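You operate a simulated robot arm through the tools that you are given. There is no shell and no other tool. Be economical: measure what you need, move in short steps, check, and stop when the job is done.

You are at the controls of a simulated two-armed robot. One attempt, no reset.

## Task
Steady the yellow sensor, press its button, then switch it off; stand it on the blue board.
Fine: lower the fence too; leave the speed dial and the other sensors as they are. Set down upright: what you pick out.

It is judged by the outcome, as a careful person would: the job done as asked, and still so three seconds after it is handed in. It fails if anything else is knocked over, pushed out of place, dropped, spilled or broken.

## Robot
Two 7-joint arms with two-finger parallel grippers on one trunk, on a base that drives. Base frame: it is fixed to the floor where the robot stands at the start and does not move with it; the origin is under the middle of the robot, x ahead of it, y to its left, z up. Lengths are in m, angles in degrees, forces in N, time in s.
The left shoulder is at the start at [0.06, 0.143, 0.965], the right one opposite. With the tool pointing down near the work surface each hand reaches from about 0.32 to 0.74 m from the robot's upright axis, wherever it stands, measured 20 degrees to its own side. Places, roughly: blue board [0.8, 0.1, 0.8]; fence lever [0.4, 0.3, 0.7]; log button [0.5, 0.1, 0.9]; mark button [0.9, 0, 1.5]; orange toggle [0.6, -0.1, 1]; save button [0.5, -0.1, 0.9]; speed dial [0.4, 0.5, 0.7]; white toggle [1, 0.1, 1.6]; yellow board [0.8, -0.1, 0.8]; yellow toggle [0.6, 0.1, 1]. Payload 1.57 kg a hand.
Tool frame (each hand has its own): the origin (TCP) lies between the finger pads and is the grasp point; the fingertips stand 0.03 m ahead of it; z points along the fingers, y is the line along which they close. Largest opening 0.11 m; finger width 0.024, thickness 0.012; the body of the gripper, 0.048 by 0.112 m, starts 0.078 m behind the TCP.
Orientation is that of the tool frame in the base frame, as a unit quaternion [w, x, y, z]. With the fingers straight down and closing along the base's y, the tool's x points along the base's -x, its y along +y and its z along -z.

## Interface
- The arms move only by the tool jog_arm. It takes "left_commands", "right_commands" or both (then of equal length, played together; a hand with none holds still); each is a list of rows, each an object (a shift or turn left out is 0, a gripper value left out holds the last) with "claw": the finger opening in m, from 0 to 0.11; "delta_pos": the shift along the base's x, y, z in m, a list of three; "dr": the turn, a rotation vector about the base's x, y, z in degrees, a list of three. In form: [{"claw": claw, "delta_pos": [tx, ty, tz], "dr": [ax, ay, az]}, ...]. A call has 1 to 10 rows; each row shifts and turns the commanded pose from where the row before left it. Rows are played at 5 a second. More than 0.05 m and 8.6 degrees between two rows, or a gripper value outside its range, and nothing of the call is played. A pose out of reach is approached as far as the arm can. The call stops where the force on the tool passes 90 N (or 10 N more than at its start, if that is more) or the arm is blocked; 0.2 s more then pass. The fingers move at their own pace (about 0.045 m/s each) and stop on an object; they squeeze with about 37 N. The grip force told is the motor's: it shows also when the fingers shut on nothing. Time passes only in rows, and 0.2 s behind the last, so rows that do not move let the fingers close. It gives the time, the measured TCP pose, the force on the tool (base axes), the opening and the grip force at its end, in the units of the frame above (readings bear some noise), with the torque about the TCP (base axes, N m) and any sound that the robot's microphone picked up.
- Cameras (640 x 400 px; columns grow to the right, rows downward): "scene" is now at [0.045, 0.0189, 1.5716]; the picture's right is [0.26, -0.97, 0.00], its down [-0.75, -0.20, -0.63] and it looks along [0.60, 0.16, -0.78] (base axes); focal length 253 px, centre (320, 200). "left" rides on the left gripper at [0.07, -0.016, -0.141] in its tool frame; the picture's right is [0.23, 0.97, 0.00], its down [-0.85, 0.20, -0.48] and it looks along [-0.47, 0.11, 0.88] (tool axes); focal length 222 px, centre (320, 200). "right" rides on the right gripper at [0.07, 0.016, -0.141] in its tool frame; the picture's right is [-0.23, 0.97, 0.00], its down [-0.86, -0.20, -0.48] and it looks along [-0.47, -0.11, 0.88] (tool axes); focal length 222 px, centre (320, 200). There is no depth. A picture from a camera that has moved, and an enlarged one, comes with that camera's place and axes in the base frame and with its lens.
- camera(camera): a new picture of that camera. No time passes.
- slide_trunk(by): slides the trunk up (or, below 0, down) by that many m; the arms and the scene camera ride with it, the base frame stays. It gives what a move gives, with no picture.
- drive_base(legs): drives the robot by 1 to 6 legs, each [ahead, left, turn to the left] in m, m and degrees, along the robot's own axes; the way and the turn of a leg run together, so that a leg with both is an arc; at most 1.5 m and 180 degrees a leg. The arms and the cameras ride along, it lands a little off, and it stops where it bumps. It gives what a move gives.
- pan_tilt(pan, tilt): turns the head with the scene camera to pan (to the left, within 86 degrees either way) and tilt (down, from -29 to 69), counted from straight ahead of the robot. It gives what a move gives.
- zoom(camera, box): a new picture of the part [left, top, right, bottom] of that camera's present view, enlarged. No time passes.
- job_done(): hands the job in; it is judged then, once.

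Work in short steps. Places have to be worked out from the pictures, the camera data and where the tool is seen: move nearer, look again, correct. Check each grasp and each placing, and mend what went wrong. You have 120 turns and 88 pictures in all, those below and enlarged ones among them. Open the grippers and draw the arms clear of the work before you hand the job in, unless the task says otherwise; then end with one line.

The tools are called after ">>>" by a JSON object that holds its "op" and its "data". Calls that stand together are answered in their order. jog_arm: Moves the arms, as the interface text tells. Its arguments: {"type":"object","properties":{"left_commands":{"type":"array","items":{"type":"object","properties":{"claw":{"type":"number"},"delta_pos":{"type":"array","items":{"type":"number"}},"dr":{"type":"array","items":{"type":"number"}}}}},"right_commands":{"type":"array","items":{"type":"object","properties":{"claw":{"type":"number"},"delta_pos":{"type":"array","items":{"type":"number"}},"dr":{"type":"array","items":{"type":"number"}}}}}},"required":[]} The other tools are called the same way: slide_trunk (by) slides the trunk up or down; drive_base (legs) drives the base; pan_tilt (pan, tilt) turns the head that bears the scene camera; camera (camera) takes a picture; zoom (camera, box) takes an enlarged picture of a part of a camera's view; job_done () hands the job in.

At the start:

```text
t: 0.0
left_tool_pos: [0.4858, 0.2236, 1.1436]
left_ee_rot: [0.0, 0.0, 1.0, 0.0]
left_wrist_force: [0.0, 0.1, -0.2]
left_torque: [-0.02, 0.01, 0.0]
left_width: 0.1097
left_gripper_force: 0.2
right_tool_pos: [0.4476, -0.1111, 1.1565]
right_ee_rot: [0.002, 0.001, 1.0, 0.001]
right_wrist_force: [0.3, 0.2, 0.3]
right_torque: [0.0, 0.03, -0.02]
right_width: 0.1099
right_gripper_force: 0.0
trunk travel left (down, up): [-0.564, 0.026]
robot x, y, heading: [0.0012, -0.0011, -0.1]
head pan, tilt: [15.0, 51.2]
```

scene: 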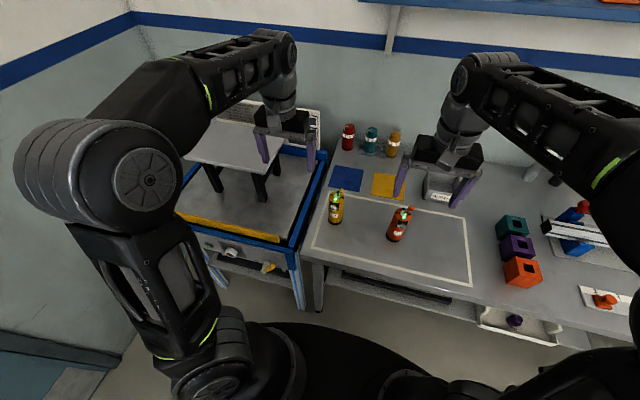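
right: 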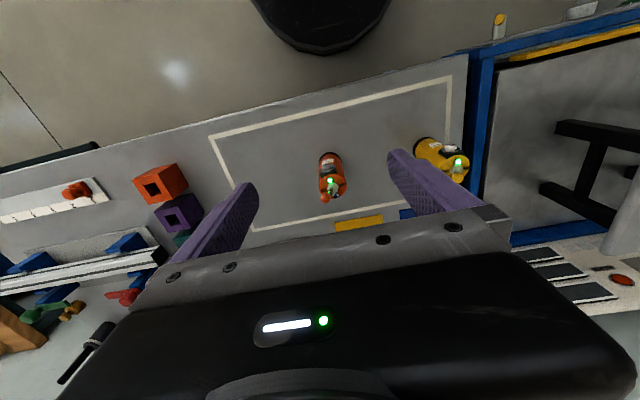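
left: 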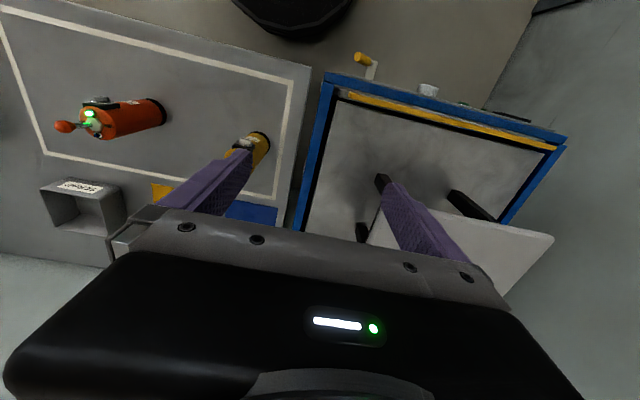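

I start with closer views of the yellow sensor and the fence lever area.

>>> {"op": "zoom", "data": {"camera": "scene", "box": [290, 150, 450, 250]}}

>>> {"op": "zoom", "data": {"camera": "scene", "box": [160, 190, 320, 290]}}

>>> {"op": "zoom", "data": {"camera": "right", "box": [300, 100, 500, 225]}}

```text
4.00 times, centred on (370, 200) of scene
camera zoom: at [0.045, 0.0189, 1.5716], right [0.26, -0.97, 0.0], down [-0.75, -0.2, -0.63], along [0.6, 0.16, -0.78], focal length 1010 px, centre (120, 200)
```

zoom: 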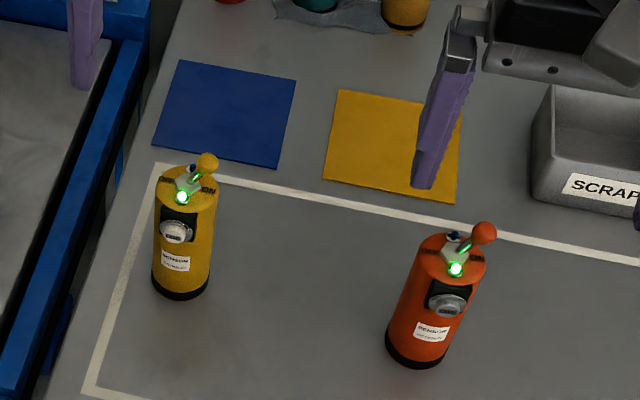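

```text
4.00 times, centred on (240, 240) of scene
camera zoom: at [0.045, 0.0189, 1.5716], right [0.26, -0.97, 0.0], down [-0.75, -0.2, -0.63], along [0.6, 0.16, -0.78], focal length 1010 px, centre (640, 40)
```

zoom: 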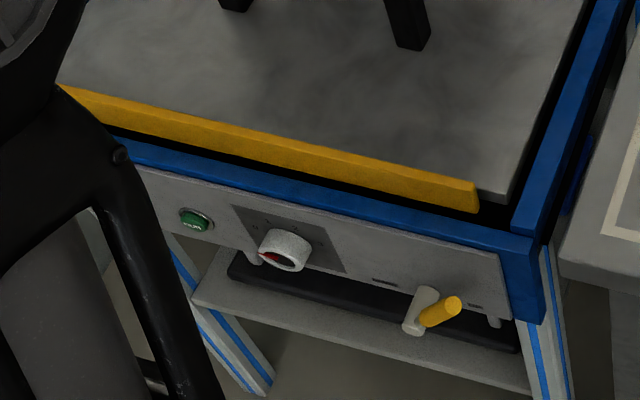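

```text
3.20 times, centred on (400, 162) of right
camera zoom: at [0.3781, -0.0948, 1.2976], right [0.23, 0.97, 0.0], down [0.85, -0.2, 0.48], along [0.47, -0.11, -0.88], focal length 711 px, centre (64, 320)
```

zoom: 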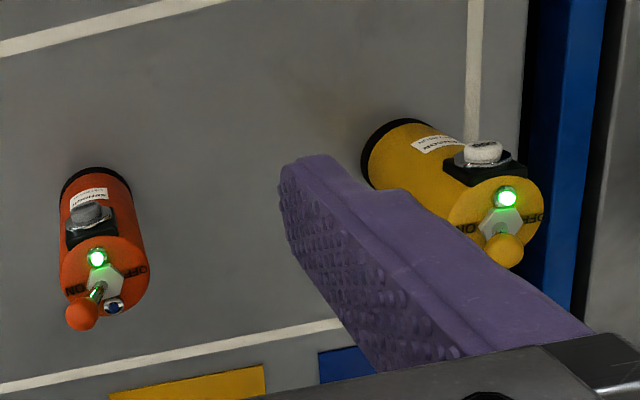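

Yellow sensor looks to be at about (0.567, 0.10), radius ≈0.026, top ≈0.92, button facing −x, and the lamp is green. A white panel stands at x>0.56, y>0.31, z≈0.96. I start turning the left hand at height for a side grip from the left.

>>> {"op": "jog_arm", "data": {"left_commands": [{"dr": [0, 0, 8.4]}, {"dr": [0, 0, 8.4]}, {"dr": [0, 0, 8.4]}, {"dr": [0, 0, 8.4]}, {"dr": [0, 0, 8.4]}, {"dr": [0, 0, 8.4]}, {"dr": [0, 0, 8.4]}, {"dr": [0, 0, 8.4]}, {"dr": [0, 0, 8.4]}, {"dr": [0, 0, 8.4]}]}}

```text
t: 2.2
left_tool_pos: [0.4851, 0.2242, 1.144]
left_ee_rot: [-0.001, -0.67, 0.742, -0.001]
left_wrist_force: [0.0, -0.3, 0.4]
left_torque: [-0.05, -0.02, 0.0]
left_width: 0.11
left_gripper_force: 0.1
right_tool_pos: [0.4492, -0.111, 1.1569]
right_ee_rot: [0.0, 0.0, 1.0, 0.0]
right_wrist_force: [0.1, 0.0, 0.7]
right_torque: [-0.02, 0.03, -0.04]
right_width: 0.1098
right_gripper_force: 0.1
trunk travel left (down, up): [-0.564, 0.026]
robot x, y, heading: [0.0003, -0.0009, 0.0]
head pan, tilt: [15.0, 51.2]
```

The yaw follows well. Next I finish the yaw and tilt the tool toward −y.

>>> {"op": "jog_arm", "data": {"left_commands": [{"dr": [0, 0, 7]}, {"dr": [0, 0, 7]}, {"dr": [0, 0, 7]}, {"dr": [-8.26, -2.21, 0]}, {"dr": [-8.26, -2.21, 0]}, {"dr": [-8.26, -2.21, 0]}, {"dr": [-8.26, -2.21, 0]}, {"dr": [-8.26, -2.21, 0]}, {"dr": [-8.26, -2.21, 0]}, {"dr": [-8.26, -2.21, 0]}]}}

>>> {"op": "camera", "data": {"camera": "scene"}}

>>> {"op": "camera", "data": {"camera": "left"}}

```text
t: 4.4
left_tool_pos: [0.4854, 0.2219, 1.1458]
left_ee_rot: [0.303, 0.688, -0.527, 0.396]
left_wrist_force: [0.2, 0.3, 0.0]
left_torque: [-0.03, -0.01, 0.0]
left_width: 0.1099
left_gripper_force: 0.0
right_tool_pos: [0.4486, -0.1111, 1.1562]
right_ee_rot: [0.002, -0.001, 1.0, 0.0]
right_wrist_force: [0.0, -0.9, 0.0]
right_torque: [-0.01, -0.03, 0.0]
right_width: 0.1101
right_gripper_force: 0.0
trunk travel left (down, up): [-0.564, 0.026]
robot x, y, heading: [-0.0026, -0.0012, 0.0]
head pan, tilt: [15.0, 51.2]
```

```text
81 pictures are left
camera scene: at [0.0453, 0.0194, 1.5716], right [0.26, -0.97, 0.0], down [-0.75, -0.2, -0.63], along [0.6, 0.16, -0.78], focal length 253 px, centre (320, 200)
```

scene: 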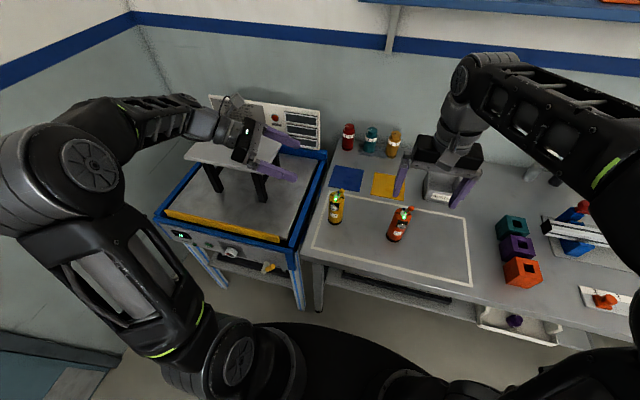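

```text
80 pictures are left
camera left: at [0.4785, 0.3111, 1.2784], right [-0.91, -0.36, 0.2], down [-0.41, 0.76, -0.5], along [0.03, -0.54, -0.84], focal length 222 px, centre (320, 200)
```

left: 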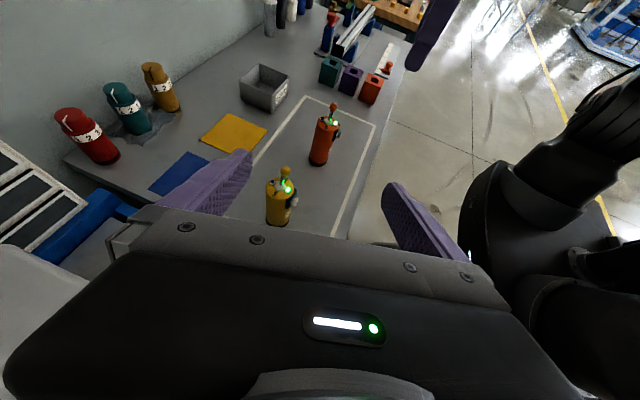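

Orientation reached; the left camera agrees with a sensor at about (0.566, 0.10). I zoom in on its toggle labels and button from here.

>>> {"op": "zoom", "data": {"camera": "left", "box": [240, 150, 336, 210]}}

>>> {"op": "zoom", "data": {"camera": "scene", "box": [304, 170, 368, 230]}}

```text
6.67 times, centred on (288, 180) of left
camera zoom: at [0.4785, 0.3111, 1.2784], right [-0.91, -0.36, 0.2], down [-0.41, 0.76, -0.5], along [0.03, -0.54, -0.84], focal length 1481 px, centre (533, 333)
```

zoom: 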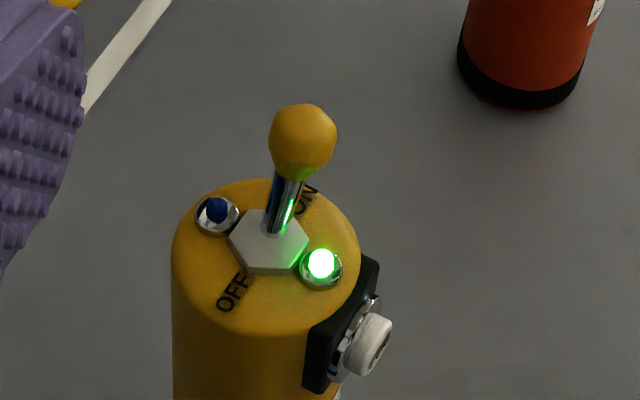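

```text
6.67 times, centred on (336, 200) of scene
camera zoom: at [0.0453, 0.0194, 1.5716], right [0.26, -0.97, 0.0], down [-0.75, -0.2, -0.63], along [0.6, 0.16, -0.78], focal length 1684 px, centre (213, 200)
```

zoom: 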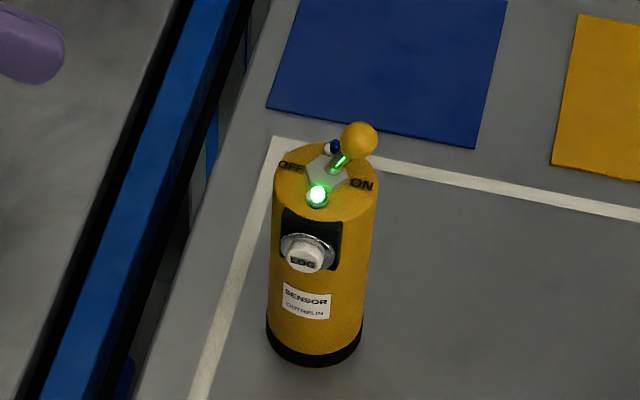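

Labels: OFF is on the +y side, ON on the −y side, and the toggle is now at ON; the LOG button faces −x. I bring the left hand down to the pre-grasp point.

>>> {"op": "jog_arm", "data": {"left_commands": [{"delta_pos": [0.0085, -0.002, -0.04]}, {"delta_pos": [0.0085, -0.002, -0.04]}, {"delta_pos": [0.0085, -0.002, -0.04]}, {"delta_pos": [0.0085, -0.002, -0.04]}, {"delta_pos": [0.0085, -0.002, -0.04]}, {"delta_pos": [0.0085, -0.002, -0.04]}]}}

>>> {"op": "camera", "data": {"camera": "left"}}

>>> {"op": "camera", "data": {"camera": "scene"}}

```text
t: 5.7
left_tool_pos: [0.5397, 0.2107, 0.9454]
left_ee_rot: [0.299, 0.676, -0.536, 0.407]
left_wrist_force: [-0.7, -2.9, -1.0]
left_torque: [-0.02, -0.04, 0.05]
left_width: 0.1102
left_gripper_force: 0.1
right_tool_pos: [0.4504, -0.1092, 1.1547]
right_ee_rot: [-0.001, 0.0, 1.0, -0.001]
right_wrist_force: [0.2, 0.9, -0.2]
right_torque: [-0.02, 0.11, -0.03]
right_width: 0.1101
right_gripper_force: 0.0
trunk travel left (down, up): [-0.564, 0.026]
robot x, y, heading: [-0.0004, 0.0014, -0.2]
head pan, tilt: [15.0, 51.2]
stopped in row 6 (left hand): the force on the tool passed its limit (the readings are from after the stop); the commanded pose is now the measured one
```

```text
77 pictures are left
camera left: at [0.5301, 0.2993, 1.0775], right [-0.92, -0.35, 0.17], down [-0.38, 0.77, -0.52], along [0.05, -0.54, -0.84], focal length 222 px, centre (320, 200)
```

left: 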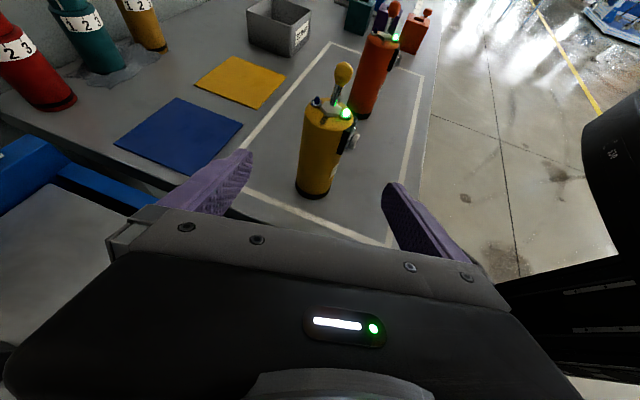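

```text
76 pictures are left
camera scene: at [0.0487, 0.0206, 1.5709], right [0.26, -0.97, 0.0], down [-0.75, -0.2, -0.62], along [0.6, 0.16, -0.78], focal length 253 px, centre (320, 200)
```

scene: 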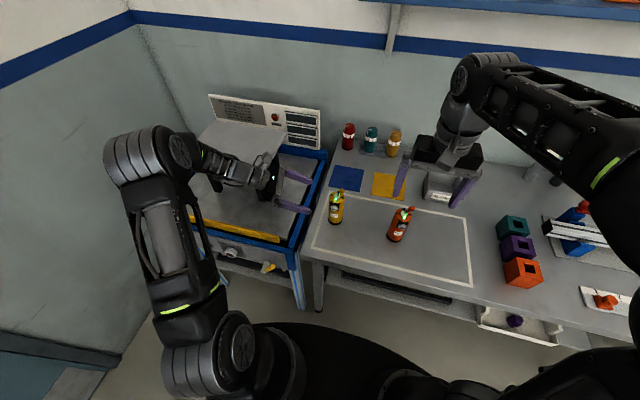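

The hand was stopped by contact, probably gripper/forearm against the white panel. I lift straight back at once, then inspect.

>>> {"op": "zoom", "data": {"camera": "scene", "box": [160, 80, 340, 250]}}

>>> {"op": "jog_arm", "data": {"left_commands": [{"delta_pos": [-0.015, 0.0, 0.04]}, {"delta_pos": [-0.015, 0, 0.04]}]}}

>>> {"op": "zoom", "data": {"camera": "scene", "box": [160, 80, 340, 250]}}

```text
2.35 times, centred on (250, 165) of scene
camera zoom: at [0.0487, 0.0206, 1.5709], right [0.26, -0.97, 0.0], down [-0.75, -0.2, -0.62], along [0.6, 0.16, -0.78], focal length 594 px, centre (485, 282)
```

zoom: 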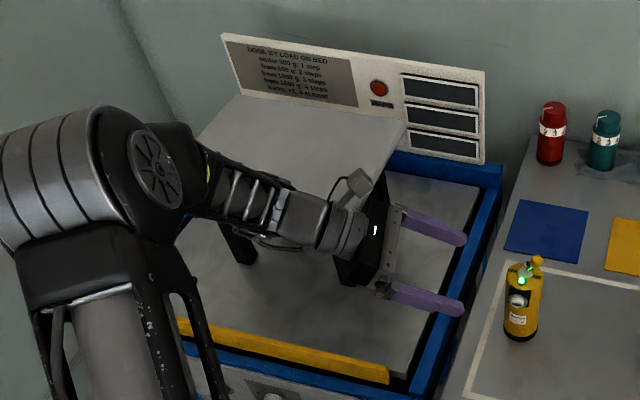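

```text
t: 6.3
left_tool_pos: [0.5075, 0.2123, 1.0269]
left_ee_rot: [0.298, 0.675, -0.537, 0.409]
left_wrist_force: [-1.0, 0.7, 0.6]
left_torque: [-0.02, 0.01, 0.04]
left_width: 0.1098
left_gripper_force: 0.0
right_tool_pos: [0.4481, -0.1109, 1.1574]
right_ee_rot: [0.001, 0.0, 1.0, 0.0]
right_wrist_force: [-0.8, 0.0, -0.4]
right_torque: [-0.01, -0.02, 0.05]
right_width: 0.11
right_gripper_force: 0.1
trunk travel left (down, up): [-0.564, 0.026]
robot x, y, heading: [-0.0037, 0.0006, -0.1]
head pan, tilt: [15.0, 51.2]
```

```text
2.35 times, centred on (250, 165) of scene
camera zoom: at [0.0443, 0.019, 1.5715], right [0.26, -0.97, 0.0], down [-0.75, -0.2, -0.63], along [0.61, 0.16, -0.78], focal length 594 px, centre (485, 282)
```

zoom: 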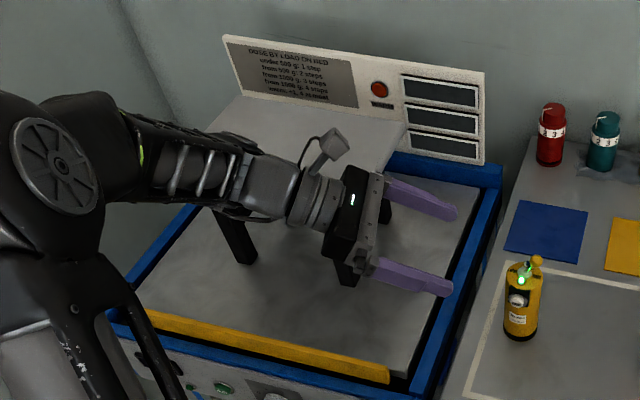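

The panel is unmoved. I'll yaw the hand 15° more so the arm comes in from the front-left, farther from the panel, then descend.

>>> {"op": "jog_arm", "data": {"left_commands": [{"delta_pos": [-0.01, 0, 0.01], "dr": [0, 0, 8]}, {"dr": [0, 0, 8]}, {"delta_pos": [0.003, -0.004, -0.025]}, {"delta_pos": [0.003, -0.004, -0.035]}, {"delta_pos": [0.004, -0.004, -0.035]}, {"delta_pos": [0.004, -0.003, -0.035]}]}}

>>> {"op": "camera", "data": {"camera": "left"}}

>>> {"op": "zoom", "data": {"camera": "scene", "box": [160, 80, 360, 250]}}

```text
t: 7.7
left_tool_pos: [0.5147, 0.1969, 0.9087]
left_ee_rot: [0.238, 0.743, -0.438, 0.446]
left_wrist_force: [0.1, 0.4, -1.3]
left_torque: [-0.03, 0.02, 0.01]
left_width: 0.11
left_gripper_force: 0.1
right_tool_pos: [0.4499, -0.1113, 1.157]
right_ee_rot: [0.001, 0.0, 1.0, 0.0]
right_wrist_force: [0.3, -0.4, -1.0]
right_torque: [-0.01, 0.03, -0.02]
right_width: 0.11
right_gripper_force: 0.1
trunk travel left (down, up): [-0.564, 0.026]
robot x, y, heading: [-0.0006, 0.0008, 0.0]
head pan, tilt: [15.0, 51.2]
```

```text
73 pictures are left
camera left: at [0.4802, 0.2792, 1.041], right [-0.79, -0.59, 0.16], down [-0.57, 0.63, -0.52], along [0.2, -0.51, -0.84], focal length 222 px, centre (320, 200)
```

left: 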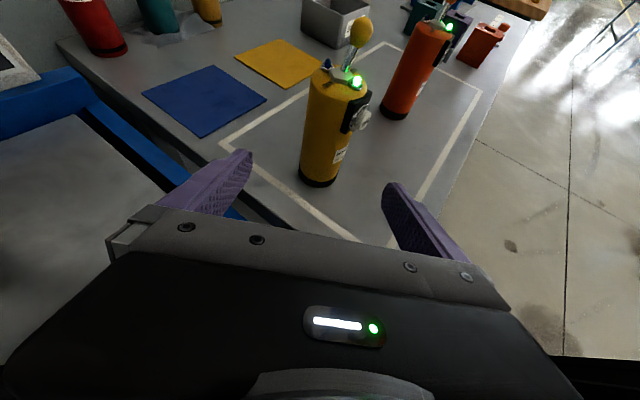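

```text
2.35 times, centred on (260, 165) of scene
camera zoom: at [0.0456, 0.0194, 1.5716], right [0.26, -0.97, 0.0], down [-0.75, -0.2, -0.63], along [0.6, 0.16, -0.78], focal length 594 px, centre (461, 282)
```

zoom: 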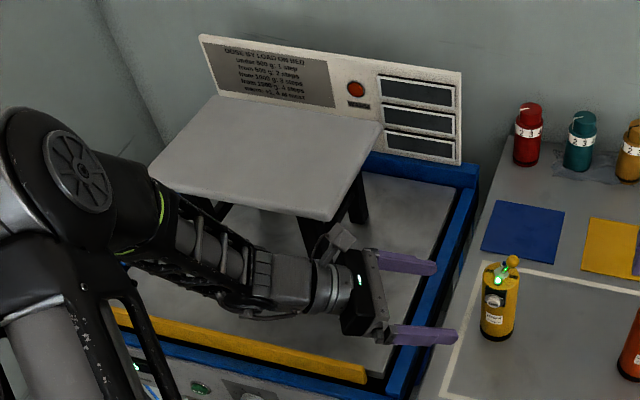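

The approach is now clear of the panel. I advance along the tool direction to put the TCP at about (0.566, 0.099, 0.84).

>>> {"op": "jog_arm", "data": {"left_commands": [{"delta_pos": [0.0103, -0.0196, -0.0138]}, {"delta_pos": [0.0103, -0.0196, -0.0138]}, {"delta_pos": [0.0103, -0.0196, -0.0138]}, {"delta_pos": [0.0103, -0.0196, -0.0138]}, {"delta_pos": [0.0103, -0.0196, -0.0138]}]}}

>>> {"op": "camera", "data": {"camera": "left"}}

>>> {"op": "zoom", "data": {"camera": "scene", "box": [240, 130, 400, 230]}}

```text
t: 8.9
left_tool_pos: [0.5671, 0.097, 0.8394]
left_ee_rot: [0.239, 0.742, -0.44, 0.446]
left_wrist_force: [0.4, 0.0, 0.0]
left_torque: [0.0, 0.02, 0.0]
left_width: 0.1103
left_gripper_force: 0.0
right_tool_pos: [0.4484, -0.1105, 1.1567]
right_ee_rot: [0.001, 0.0, 1.0, 0.0]
right_wrist_force: [0.4, -0.2, 0.4]
right_torque: [0.06, 0.01, 0.03]
right_width: 0.11
right_gripper_force: 0.1
trunk travel left (down, up): [-0.564, 0.026]
robot x, y, heading: [-0.0014, 0.0029, 0.1]
head pan, tilt: [15.0, 51.2]
```

```text
71 pictures are left
camera left: at [0.5322, 0.1786, 0.971], right [-0.79, -0.59, 0.16], down [-0.57, 0.63, -0.52], along [0.2, -0.5, -0.84], focal length 222 px, centre (320, 200)
```

left: 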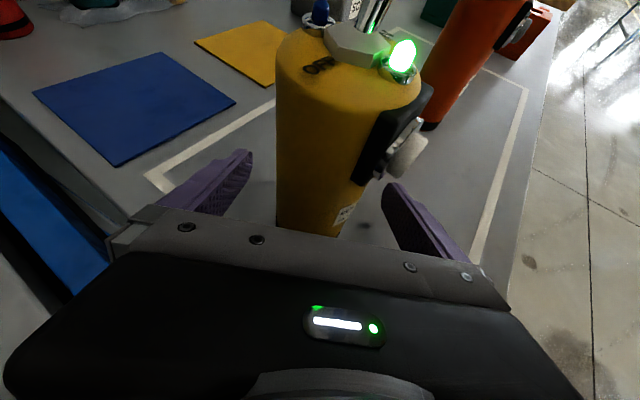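

```text
4.00 times, centred on (320, 180) of scene
camera zoom: at [0.0456, 0.0189, 1.5716], right [0.26, -0.97, 0.0], down [-0.75, -0.2, -0.63], along [0.6, 0.16, -0.78], focal length 1010 px, centre (320, 280)
```

zoom: 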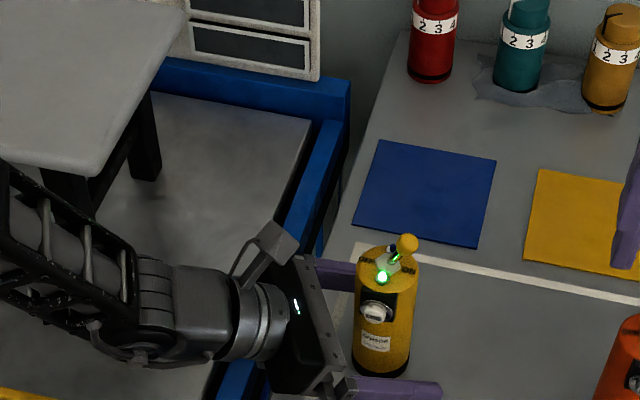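

The sensor sits between the fingers, and the front finger is below the LOG button. I close the left gripper to steady it.

>>> {"op": "jog_arm", "data": {"left_commands": [{"claw": 0.04}, {"claw": 0.04}, {"claw": 0.04}, {"claw": 0.04}, {"claw": 0.04}, {"claw": 0.04}]}}

>>> {"op": "zoom", "data": {"camera": "scene", "box": [290, 170, 370, 230]}}

```text
t: 10.3
left_tool_pos: [0.5678, 0.0957, 0.8383]
left_ee_rot: [0.239, 0.742, -0.439, 0.446]
left_wrist_force: [-1.0, -1.0, 2.1]
left_torque: [-0.06, 0.12, 0.02]
left_width: 0.0512
left_gripper_force: 37.3
right_tool_pos: [0.4468, -0.1118, 1.1571]
right_ee_rot: [0.001, 0.0, 1.0, 0.0]
right_wrist_force: [-0.4, -1.0, 0.9]
right_torque: [0.0, -0.02, -0.01]
right_width: 0.1101
right_gripper_force: 0.1
trunk travel left (down, up): [-0.564, 0.026]
robot x, y, heading: [0.0031, 0.0, -0.1]
head pan, tilt: [15.0, 51.2]
```

```text
6.67 times, centred on (330, 200) of scene
camera zoom: at [0.0448, 0.0189, 1.5716], right [0.26, -0.97, 0.0], down [-0.75, -0.2, -0.63], along [0.61, 0.16, -0.78], focal length 1684 px, centre (253, 200)
```

zoom: 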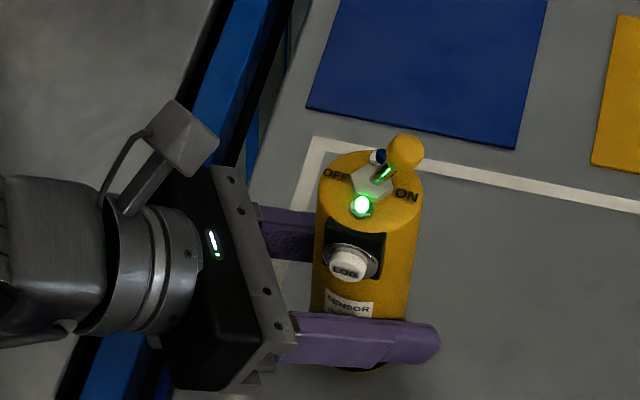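

Firm grip: 0.051 m, 37 N, button and toggle free. Now the right hand closes its fingers and yaws 90° at height, for use as a poker pointing down.

>>> {"op": "jog_arm", "data": {"right_commands": [{"claw": 0, "dr": [0, 0, 8.5]}, {"dr": [0, 0, 8.5]}, {"dr": [0, 0, 8.5]}, {"dr": [0, 0, 8.5]}, {"dr": [0, 0, 8.5]}, {"dr": [0, 0, 8.5]}, {"dr": [0, 0, 8.5]}, {"dr": [0, 0, 8.5]}, {"dr": [0, 0, 8.5]}, {"dr": [0, 0, 8.5]}]}}

```text
t: 12.5
left_tool_pos: [0.5664, 0.0954, 0.8391]
left_ee_rot: [0.239, 0.742, -0.44, 0.446]
left_wrist_force: [-1.0, -1.8, 3.5]
left_torque: [-0.1, 0.13, 0.01]
left_width: 0.051
left_gripper_force: 36.7
right_tool_pos: [0.4489, -0.1116, 1.1569]
right_ee_rot: [0.0, -0.677, 0.736, 0.0]
right_wrist_force: [-0.4, 1.7, -0.6]
right_torque: [-0.03, 0.0, 0.02]
right_width: 0.0
right_gripper_force: 21.1
trunk travel left (down, up): [-0.564, 0.026]
robot x, y, heading: [0.0049, -0.0032, -0.0]
head pan, tilt: [15.0, 51.2]
```

Fingers shut and yawed. I carry the right hand to above and in front of the button, still high, and look.

>>> {"op": "jog_arm", "data": {"right_commands": [{"delta_pos": [0.004, 0.035, -0.01], "dr": [0, 0, 5]}, {"delta_pos": [0.004, 0.035, -0.015]}, {"delta_pos": [0.004, 0.035, -0.02]}, {"delta_pos": [0.004, 0.035, -0.025]}, {"delta_pos": [0.004, 0.035, -0.03]}, {"delta_pos": [0.004, 0.035, -0.03]}]}}

>>> {"op": "camera", "data": {"camera": "right"}}

>>> {"op": "camera", "data": {"camera": "scene"}}

```text
t: 13.9
left_tool_pos: [0.5657, 0.0958, 0.8385]
left_ee_rot: [0.239, 0.742, -0.439, 0.446]
left_wrist_force: [0.0, -0.2, 4.3]
left_torque: [-0.05, 0.14, -0.04]
left_width: 0.0512
left_gripper_force: 37.3
right_tool_pos: [0.471, 0.1019, 1.0247]
right_ee_rot: [0.0, 0.707, -0.707, -0.001]
right_wrist_force: [-0.3, -0.3, 0.4]
right_torque: [0.0, 0.05, 0.02]
right_width: 0.0
right_gripper_force: 21.2
trunk travel left (down, up): [-0.564, 0.026]
robot x, y, heading: [-0.0012, 0.0014, -0.1]
head pan, tilt: [15.0, 51.2]
```

```text
68 pictures are left
camera right: at [0.454, 0.032, 1.1658], right [-0.97, 0.23, 0.0], down [0.2, 0.85, 0.48], along [0.11, 0.47, -0.88], focal length 222 px, centre (320, 200)
```

right: 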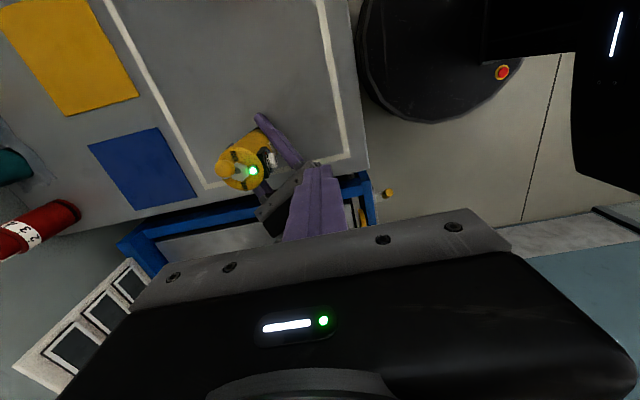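

```text
67 pictures are left
camera scene: at [0.0449, 0.0197, 1.5717], right [0.26, -0.97, 0.0], down [-0.75, -0.2, -0.63], along [0.61, 0.16, -0.78], focal length 253 px, centre (320, 200)
```

scene: 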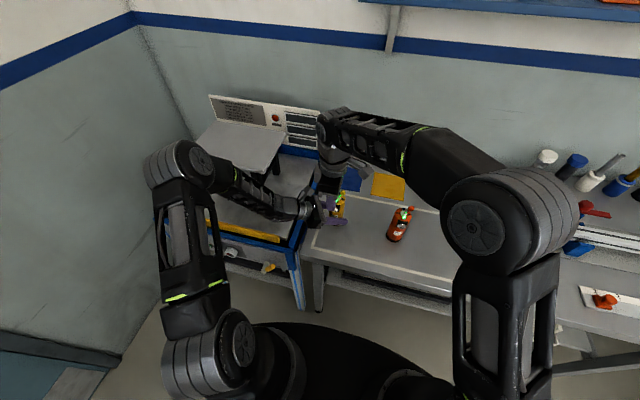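

Right fingertip is just in front of the sensor. I lower it to button height, about 3–4 cm short of the button, and check.

>>> {"op": "jog_arm", "data": {"right_commands": [{"delta_pos": [0.001, -0.002, -0.02]}, {"delta_pos": [0.001, -0.002, -0.02]}, {"delta_pos": [0.001, -0.001, -0.02]}, {"delta_pos": [0.001, 0, -0.02]}, {"delta_pos": [0.001, 0, -0.016]}]}}

>>> {"op": "zoom", "data": {"camera": "right", "box": [180, 90, 380, 215]}}

>>> {"op": "zoom", "data": {"camera": "left", "box": [240, 0, 480, 250]}}

```text
t: 15.1
left_tool_pos: [0.5668, 0.0961, 0.8391]
left_ee_rot: [0.239, 0.742, -0.439, 0.446]
left_wrist_force: [0.0, -0.2, 4.2]
left_torque: [-0.03, 0.1, 0.0]
left_width: 0.051
left_gripper_force: 36.8
right_tool_pos: [0.4779, 0.0953, 0.9289]
right_ee_rot: [0.0, 0.708, -0.707, 0.0]
right_wrist_force: [-0.1, -0.1, -0.8]
right_torque: [-0.03, 0.0, 0.05]
right_width: 0.0
right_gripper_force: 21.5
trunk travel left (down, up): [-0.564, 0.026]
robot x, y, heading: [0.002, 0.0015, -0.2]
head pan, tilt: [15.0, 51.2]
```

```text
3.20 times, centred on (280, 152) of right
camera zoom: at [0.461, 0.0248, 1.0704], right [-0.97, 0.23, 0.0], down [0.2, 0.85, 0.48], along [0.11, 0.47, -0.88], focal length 711 px, centre (448, 352)
```

zoom: 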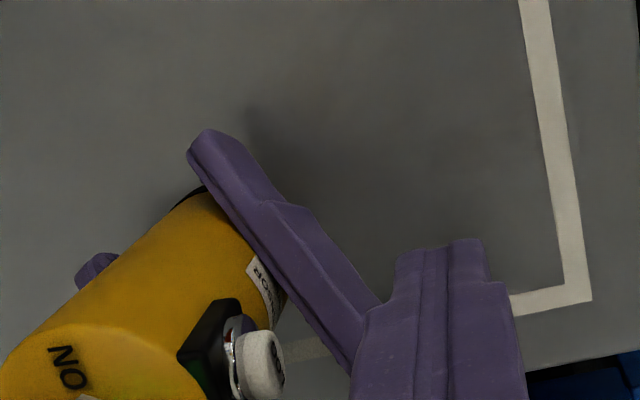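

```text
1.60 times, centred on (360, 125) of left
camera zoom: at [0.5315, 0.1788, 0.9714], right [-0.79, -0.59, 0.16], down [-0.57, 0.63, -0.52], along [0.2, -0.51, -0.84], focal length 355 px, centre (256, 320)
```

zoom: 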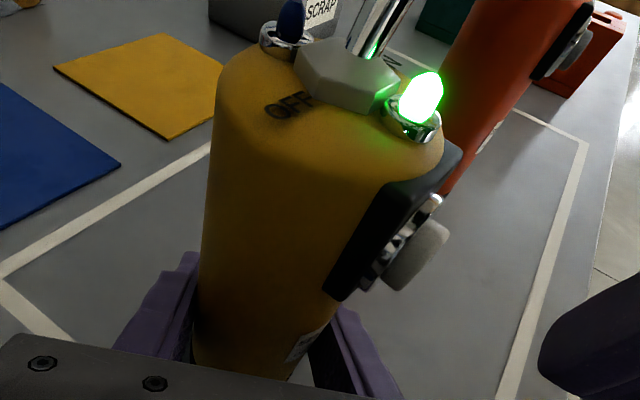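

Cap face is at about (0.525, 0.100, 0.91), and the finger's front face at x≈0.49. I shift to y=0.10, go 5 mm lower and approach in small steps.

>>> {"op": "jog_arm", "data": {"right_commands": [{"delta_pos": [0.006, 0.004, -0.005]}, {"delta_pos": [0.008, 0, 0]}, {"delta_pos": [0.006, 0, 0]}, {"delta_pos": [0.004, 0, 0]}]}}

>>> {"op": "zoom", "data": {"camera": "left", "box": [240, 0, 480, 250]}}

```text
t: 16.1
left_tool_pos: [0.5674, 0.0948, 0.8407]
left_ee_rot: [0.238, 0.743, -0.438, 0.447]
left_wrist_force: [-0.9, -0.3, 3.9]
left_torque: [-0.07, 0.12, -0.03]
left_width: 0.051
left_gripper_force: 37.0
right_tool_pos: [0.5015, 0.0995, 0.9248]
right_ee_rot: [0.0, -0.706, 0.708, 0.001]
right_wrist_force: [0.2, -0.4, 0.0]
right_torque: [-0.01, 0.0, -0.01]
right_width: 0.0
right_gripper_force: 21.1
trunk travel left (down, up): [-0.564, 0.026]
robot x, y, heading: [-0.0011, -0.0008, -0.2]
head pan, tilt: [15.0, 51.2]
```

```text
1.60 times, centred on (360, 125) of left
camera zoom: at [0.5315, 0.1788, 0.9714], right [-0.79, -0.59, 0.16], down [-0.57, 0.63, -0.52], along [0.2, -0.51, -0.84], focal length 355 px, centre (256, 320)
```

zoom: 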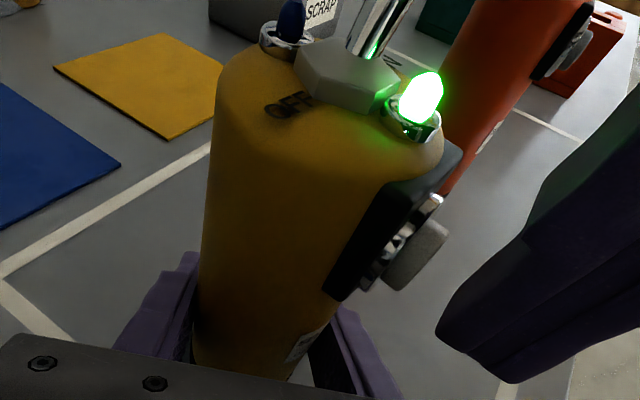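

The finger is still some 1 cm from the cap at the right height. I continue in 2 mm steps.

>>> {"op": "jog_arm", "data": {"right_commands": [{"delta_pos": [0.002, 0, 0]}, {"delta_pos": [0.002, 0, 0]}, {"delta_pos": [0.002, 0, 0]}, {"delta_pos": [0.002, 0, 0]}]}}

>>> {"op": "zoom", "data": {"camera": "left", "box": [240, 0, 480, 250]}}

```text
t: 17.1
left_tool_pos: [0.5665, 0.0965, 0.839]
left_ee_rot: [0.239, 0.742, -0.439, 0.446]
left_wrist_force: [-0.8, 0.3, 3.3]
left_torque: [-0.06, 0.14, 0.02]
left_width: 0.051
left_gripper_force: 36.7
right_tool_pos: [0.5101, 0.099, 0.9259]
right_ee_rot: [0.001, -0.707, 0.707, 0.001]
right_wrist_force: [1.1, -0.2, 0.2]
right_torque: [0.04, 0.02, 0.02]
right_width: 0.0002
right_gripper_force: 21.7
trunk travel left (down, up): [-0.564, 0.026]
robot x, y, heading: [-0.0006, -0.0003, -0.5]
head pan, tilt: [15.0, 51.2]
```

```text
1.60 times, centred on (360, 125) of left
camera zoom: at [0.5315, 0.1788, 0.9714], right [-0.79, -0.59, 0.16], down [-0.57, 0.63, -0.52], along [0.2, -0.51, -0.84], focal length 355 px, centre (256, 320)
```

zoom: 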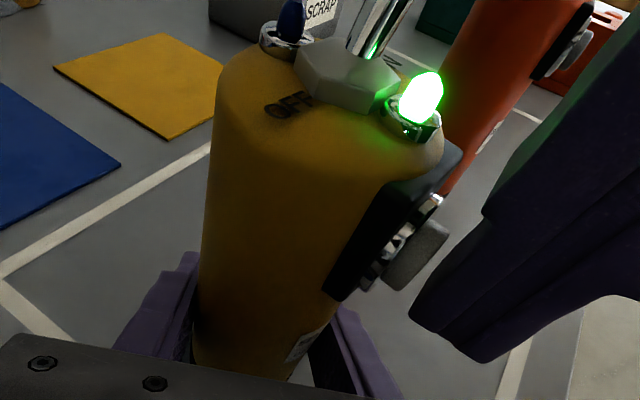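

Still a small gap because the fingertip tapers. I continue in 2 mm steps.

>>> {"op": "jog_arm", "data": {"right_commands": [{"delta_pos": [0.002, 0, 0]}, {"delta_pos": [0.002, 0, 0]}, {"delta_pos": [0.002, 0, 0]}]}}

>>> {"op": "zoom", "data": {"camera": "left", "box": [240, 0, 480, 250]}}

```text
t: 17.9
left_tool_pos: [0.5661, 0.0956, 0.839]
left_ee_rot: [0.239, 0.742, -0.439, 0.446]
left_wrist_force: [1.1, -1.1, 3.5]
left_torque: [-0.03, 0.26, 0.07]
left_width: 0.051
left_gripper_force: 37.2
right_tool_pos: [0.5156, 0.0995, 0.9264]
right_ee_rot: [0.001, -0.707, 0.707, 0.001]
right_wrist_force: [-1.3, 0.2, 0.1]
right_torque: [0.03, 0.01, -0.03]
right_width: 0.0002
right_gripper_force: 21.2
trunk travel left (down, up): [-0.564, 0.026]
robot x, y, heading: [-0.0006, 0.0042, -0.1]
head pan, tilt: [15.0, 51.2]
heard: click
```

```text
1.60 times, centred on (360, 125) of left
camera zoom: at [0.5315, 0.1788, 0.9714], right [-0.79, -0.59, 0.16], down [-0.57, 0.63, -0.52], along [0.2, -0.51, -0.84], focal length 355 px, centre (256, 320)
```

zoom: 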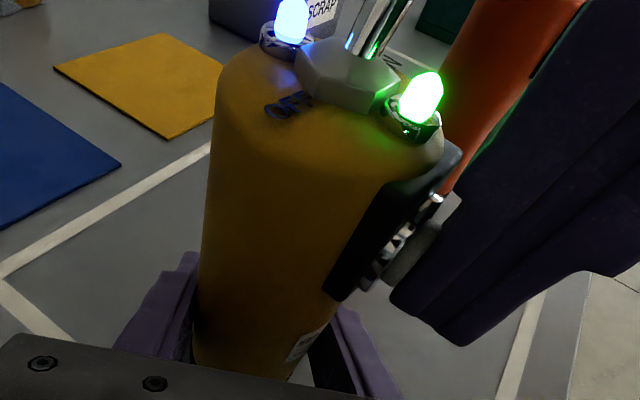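

Click heard and the blue lamp lit: the press is logged. I back the right finger off and rise, then move to the −y side of the toggle.

>>> {"op": "jog_arm", "data": {"right_commands": [{"delta_pos": [-0.015, 0, 0]}, {"delta_pos": [-0.025, 0, 0]}, {"delta_pos": [0, -0.01, 0.04]}, {"delta_pos": [0, -0.02, 0.045]}, {"delta_pos": [0.02, -0.035, 0.015]}, {"delta_pos": [0.045, -0.015, 0]}, {"delta_pos": [0.026, 0, 0]}]}}

>>> {"op": "zoom", "data": {"camera": "right", "box": [160, 50, 480, 250]}}

>>> {"op": "zoom", "data": {"camera": "scene", "box": [290, 160, 390, 230]}}

```text
t: 19.5
left_tool_pos: [0.5654, 0.0943, 0.8402]
left_ee_rot: [0.239, 0.742, -0.44, 0.446]
left_wrist_force: [1.1, -0.2, 2.3]
left_torque: [-0.07, 0.08, 0.01]
left_width: 0.0509
left_gripper_force: 37.3
right_tool_pos: [0.5653, 0.0158, 1.024]
right_ee_rot: [-0.001, 0.707, -0.707, -0.001]
right_wrist_force: [0.6, 0.0, 0.9]
right_torque: [0.0, 0.0, 0.04]
right_width: 0.0
right_gripper_force: 21.1
trunk travel left (down, up): [-0.564, 0.026]
robot x, y, heading: [-0.0005, 0.0024, 0.1]
head pan, tilt: [15.0, 51.2]
```

```text
2.00 times, centred on (320, 150) of right
camera zoom: at [0.5491, -0.0534, 1.1654], right [-0.97, 0.23, 0.0], down [0.2, 0.85, 0.48], along [0.11, 0.47, -0.88], focal length 444 px, centre (320, 300)
```

zoom: 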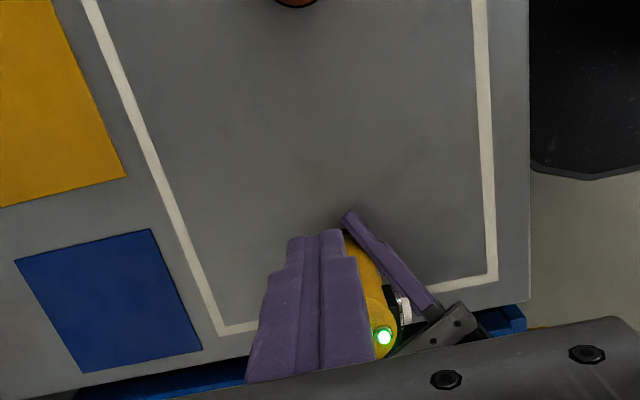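

```text
5.71 times, centred on (340, 195) of scene
camera zoom: at [0.045, 0.0192, 1.5716], right [0.26, -0.97, 0.0], down [-0.75, -0.2, -0.63], along [0.6, 0.16, -0.78], focal length 1444 px, centre (206, 229)
```

zoom: 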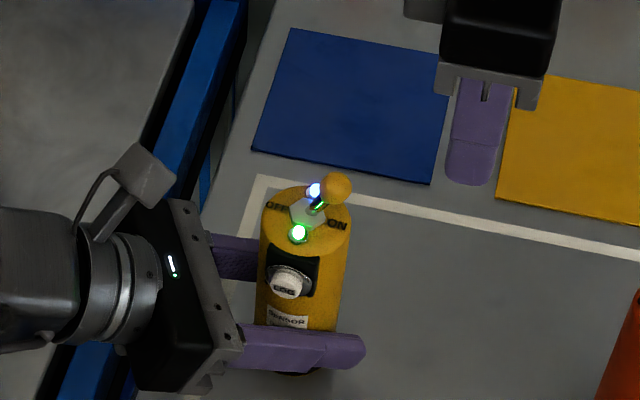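

Ball is at about (0.567, 0.082, 0.96). I lower the closed fingertip to z≈0.945 beside it and sweep toward +y.

>>> {"op": "jog_arm", "data": {"right_commands": [{"delta_pos": [0.001, 0, -0.025]}, {"delta_pos": [0.001, 0, -0.025]}, {"delta_pos": [0, 0.015, 0]}, {"delta_pos": [0, 0.015, 0]}]}}

>>> {"op": "zoom", "data": {"camera": "scene", "box": [290, 160, 390, 230]}}

```text
t: 20.5
left_tool_pos: [0.5669, 0.0951, 0.8394]
left_ee_rot: [0.239, 0.742, -0.44, 0.446]
left_wrist_force: [0.1, 0.0, 4.1]
left_torque: [-0.02, 0.13, -0.02]
left_width: 0.0509
left_gripper_force: 37.1
right_tool_pos: [0.5663, 0.0477, 0.9754]
right_ee_rot: [0.0, -0.707, 0.707, 0.0]
right_wrist_force: [-0.2, -0.3, -0.2]
right_torque: [-0.03, 0.0, 0.02]
right_width: 0.0
right_gripper_force: 21.7
trunk travel left (down, up): [-0.564, 0.026]
robot x, y, heading: [-0.001, 0.0004, 0.0]
head pan, tilt: [15.0, 51.2]
```

```text
5.71 times, centred on (340, 195) of scene
camera zoom: at [0.0448, 0.0192, 1.5716], right [0.26, -0.97, 0.0], down [-0.75, -0.2, -0.63], along [0.61, 0.16, -0.78], focal length 1444 px, centre (206, 229)
```

zoom: 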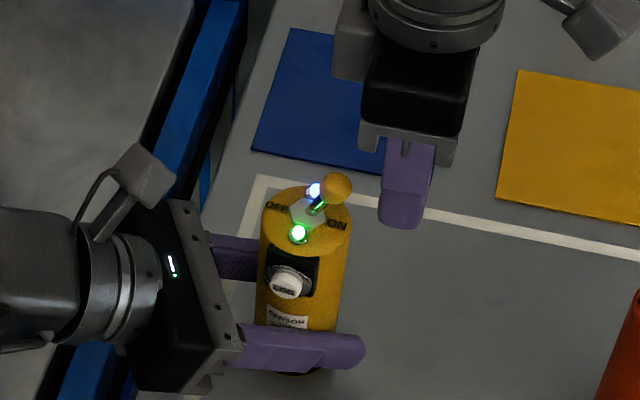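

About 1.5 cm of gap left, and the heights overlap. I push on in small steps and listen for the click.

>>> {"op": "jog_arm", "data": {"right_commands": [{"delta_pos": [0, 0.012, 0]}, {"delta_pos": [0, 0.005, 0]}, {"delta_pos": [0, 0.004, 0]}, {"delta_pos": [0, 0.004, 0]}, {"delta_pos": [0, 0.004, 0]}]}}

>>> {"op": "zoom", "data": {"camera": "scene", "box": [290, 160, 390, 230]}}

```text
t: 21.7
left_tool_pos: [0.5666, 0.0953, 0.8382]
left_ee_rot: [0.238, 0.743, -0.439, 0.447]
left_wrist_force: [-0.1, 0.3, 3.7]
left_torque: [-0.04, 0.1, -0.02]
left_width: 0.0511
left_gripper_force: 37.3
right_tool_pos: [0.5669, 0.0768, 0.9753]
right_ee_rot: [-0.001, 0.708, -0.706, -0.001]
right_wrist_force: [0.1, 0.0, 0.5]
right_torque: [0.02, 0.02, -0.01]
right_width: 0.0001
right_gripper_force: 21.5
trunk travel left (down, up): [-0.564, 0.026]
robot x, y, heading: [-0.0024, 0.0027, 0.1]
head pan, tilt: [15.0, 51.2]
```

```text
5.71 times, centred on (340, 195) of scene
camera zoom: at [0.0448, 0.0191, 1.5716], right [0.26, -0.97, 0.0], down [-0.75, -0.2, -0.63], along [0.61, 0.16, -0.78], focal length 1444 px, centre (206, 229)
```

zoom: 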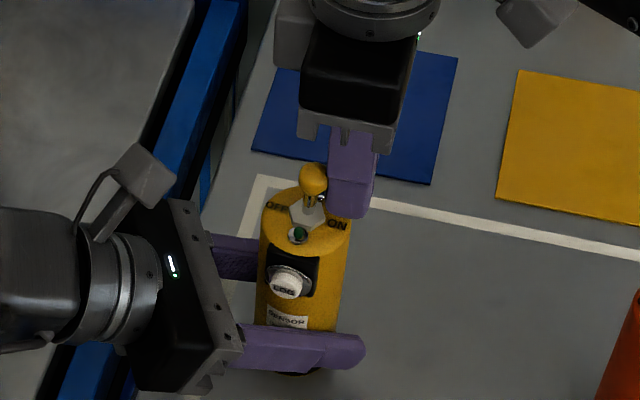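

The green lamp went off as the lever neared the middle. I push a bit farther so it settles fully on OFF.

>>> {"op": "jog_arm", "data": {"right_commands": [{"delta_pos": [0, 0.004, 0]}, {"delta_pos": [0, 0.004, 0]}, {"delta_pos": [0, 0.004, 0]}, {}]}}

>>> {"op": "zoom", "data": {"camera": "scene", "box": [290, 160, 390, 230]}}

```text
t: 22.7
left_tool_pos: [0.5653, 0.0956, 0.8386]
left_ee_rot: [0.24, 0.742, -0.44, 0.446]
left_wrist_force: [-0.7, -0.2, 3.3]
left_torque: [-0.27, 0.14, 0.03]
left_width: 0.0512
left_gripper_force: 37.3
right_tool_pos: [0.5654, 0.09, 0.9756]
right_ee_rot: [0.001, -0.707, 0.708, 0.001]
right_wrist_force: [0.3, -2.8, 0.0]
right_torque: [-0.05, -0.01, 0.04]
right_width: 0.0
right_gripper_force: 21.3
trunk travel left (down, up): [-0.564, 0.026]
robot x, y, heading: [0.0033, 0.0016, 0.3]
head pan, tilt: [15.0, 51.2]
```

```text
5.71 times, centred on (340, 195) of scene
camera zoom: at [0.0448, 0.0189, 1.5716], right [0.26, -0.97, 0.0], down [-0.75, -0.2, -0.63], along [0.61, 0.16, -0.78], focal length 1444 px, centre (206, 229)
```

zoom: 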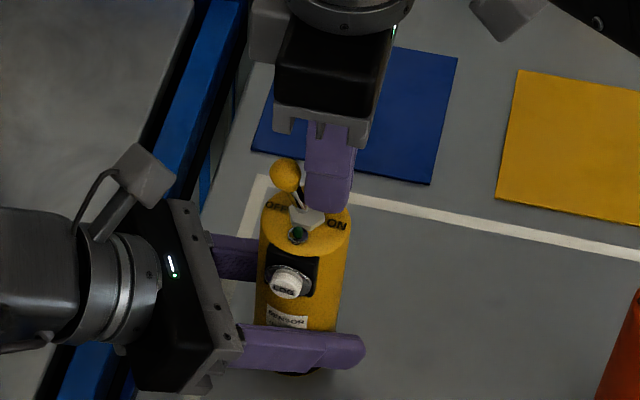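

The lever is at OFF and the lamp dark. I retract the right hand to the right and up.

>>> {"op": "jog_arm", "data": {"right_commands": [{"delta_pos": [0, -0.025, 0]}, {"delta_pos": [0, -0.03, 0.02]}, {"delta_pos": [0, -0.02, 0.045]}, {"delta_pos": [-0.02, -0.03, 0.03]}, {"delta_pos": [-0.02, -0.03, 0.03]}, {"delta_pos": [-0.02, -0.03, 0.03]}, {"delta_pos": [-0.03, -0.03, 0.02]}, {"delta_pos": [-0.03, -0.03, 0]}]}}

>>> {"op": "camera", "data": {"camera": "scene"}}

>>> {"op": "zoom", "data": {"camera": "scene", "box": [290, 140, 390, 230]}}

```text
t: 24.5
left_tool_pos: [0.567, 0.095, 0.838]
left_ee_rot: [0.239, 0.742, -0.44, 0.446]
left_wrist_force: [-0.5, -0.5, 2.1]
left_torque: [-0.06, 0.12, 0.0]
left_width: 0.0512
left_gripper_force: 37.3
right_tool_pos: [0.4438, -0.1346, 1.1499]
right_ee_rot: [-0.001, 0.707, -0.707, -0.002]
right_wrist_force: [0.3, -1.0, -0.4]
right_torque: [0.05, -0.01, -0.01]
right_width: 0.0
right_gripper_force: 21.2
trunk travel left (down, up): [-0.564, 0.026]
robot x, y, heading: [0.0015, -0.0006, 0.2]
head pan, tilt: [15.0, 51.2]
```

```text
56 pictures are left
camera scene: at [0.0444, 0.0174, 1.5716], right [0.26, -0.97, 0.0], down [-0.75, -0.2, -0.63], along [0.61, 0.16, -0.78], focal length 253 px, centre (320, 200)
```

scene: 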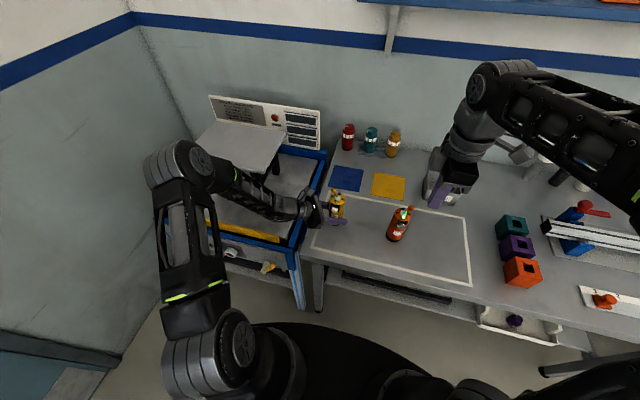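

```text
4.44 times, centred on (340, 185) of scene
camera zoom: at [0.0444, 0.0174, 1.5716], right [0.26, -0.97, 0.0], down [-0.75, -0.2, -0.63], along [0.61, 0.16, -0.78], focal length 1123 px, centre (231, 267)
```

zoom: 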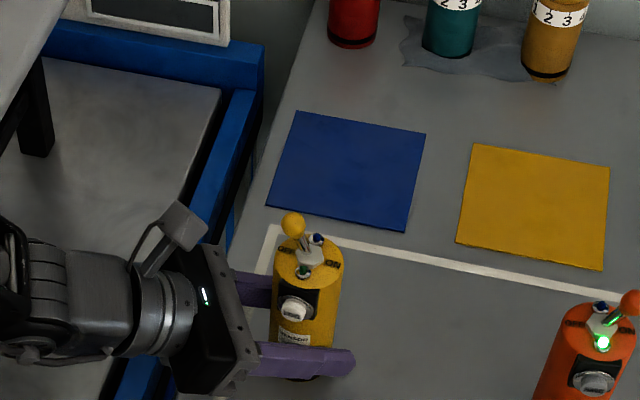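

The sensor reads off (lever to OFF, lamps dark). Blue board centre is at about (0.787, 0.10). I lift the sensor slightly, check, and yaw the hand toward +x so the arm will stay clear of the panel.

>>> {"op": "jog_arm", "data": {"left_commands": [{"delta_pos": [0, 0, 0.02]}, {"delta_pos": [0, 0, 0.03]}, {"delta_pos": [0, 0, 0.03]}, {"dr": [0, 0, 7.5]}, {"dr": [0, 0, 7.5]}, {"dr": [0, 0, 7.5]}, {"dr": [0, 0, 7.5]}]}}

>>> {"op": "camera", "data": {"camera": "scene"}}

```text
t: 26.1
left_tool_pos: [0.5649, 0.0955, 0.9201]
left_ee_rot: [0.114, 0.83, -0.233, 0.493]
left_wrist_force: [0.6, -0.1, 0.1]
left_torque: [0.02, 0.0, 0.02]
left_width: 0.0599
left_gripper_force: 11.2
right_tool_pos: [0.4454, -0.1347, 1.1511]
right_ee_rot: [0.0, 0.707, -0.707, -0.001]
right_wrist_force: [-0.4, -0.9, 0.9]
right_torque: [0.0, 0.0, 0.0]
right_width: 0.0
right_gripper_force: 21.6
trunk travel left (down, up): [-0.564, 0.026]
robot x, y, heading: [0.0006, 0.0035, -0.2]
head pan, tilt: [15.0, 51.2]
```

```text
54 pictures are left
camera scene: at [0.0451, 0.0183, 1.5716], right [0.26, -0.97, 0.0], down [-0.75, -0.2, -0.63], along [0.6, 0.16, -0.78], focal length 253 px, centre (320, 200)
```

scene: 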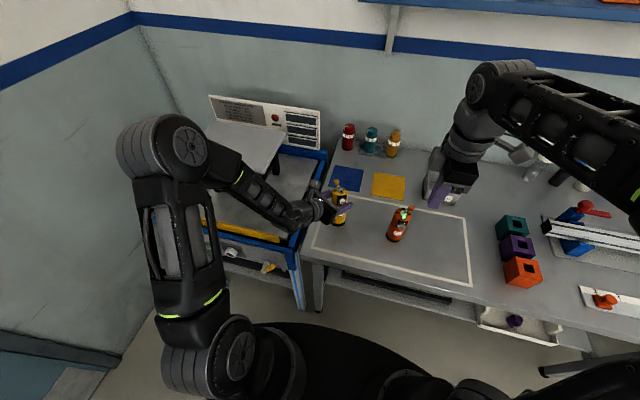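

The opening rose to 0.060 with less force: the grip has slipped. I look closely before doing anything else.

>>> {"op": "zoom", "data": {"camera": "scene", "box": [290, 160, 390, 240]}}

>>> {"op": "camera", "data": {"camera": "left"}}

```text
5.00 times, centred on (340, 200) of scene
camera zoom: at [0.0451, 0.0183, 1.5716], right [0.26, -0.97, 0.0], down [-0.75, -0.2, -0.63], along [0.6, 0.16, -0.78], focal length 1263 px, centre (220, 200)
```

zoom: 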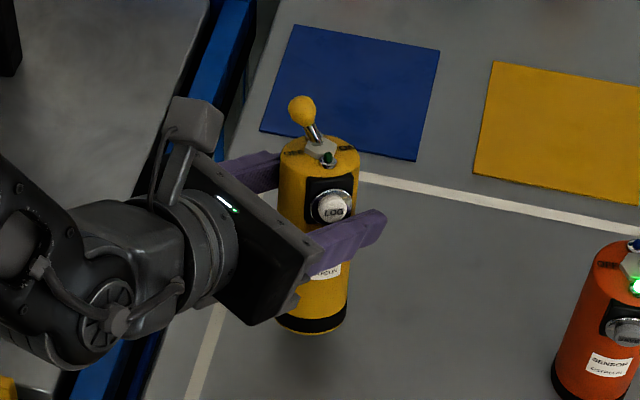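

```text
52 pictures are left
camera left: at [0.4922, 0.1492, 1.0522], right [-0.39, -0.91, 0.16], down [-0.81, 0.26, -0.52], along [0.43, -0.33, -0.84], focal length 222 px, centre (320, 200)
```

left: 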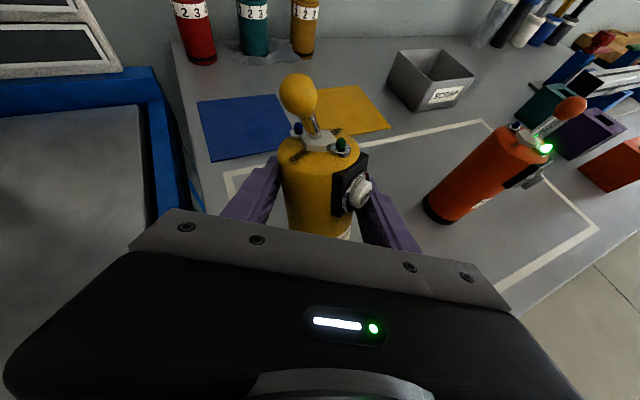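

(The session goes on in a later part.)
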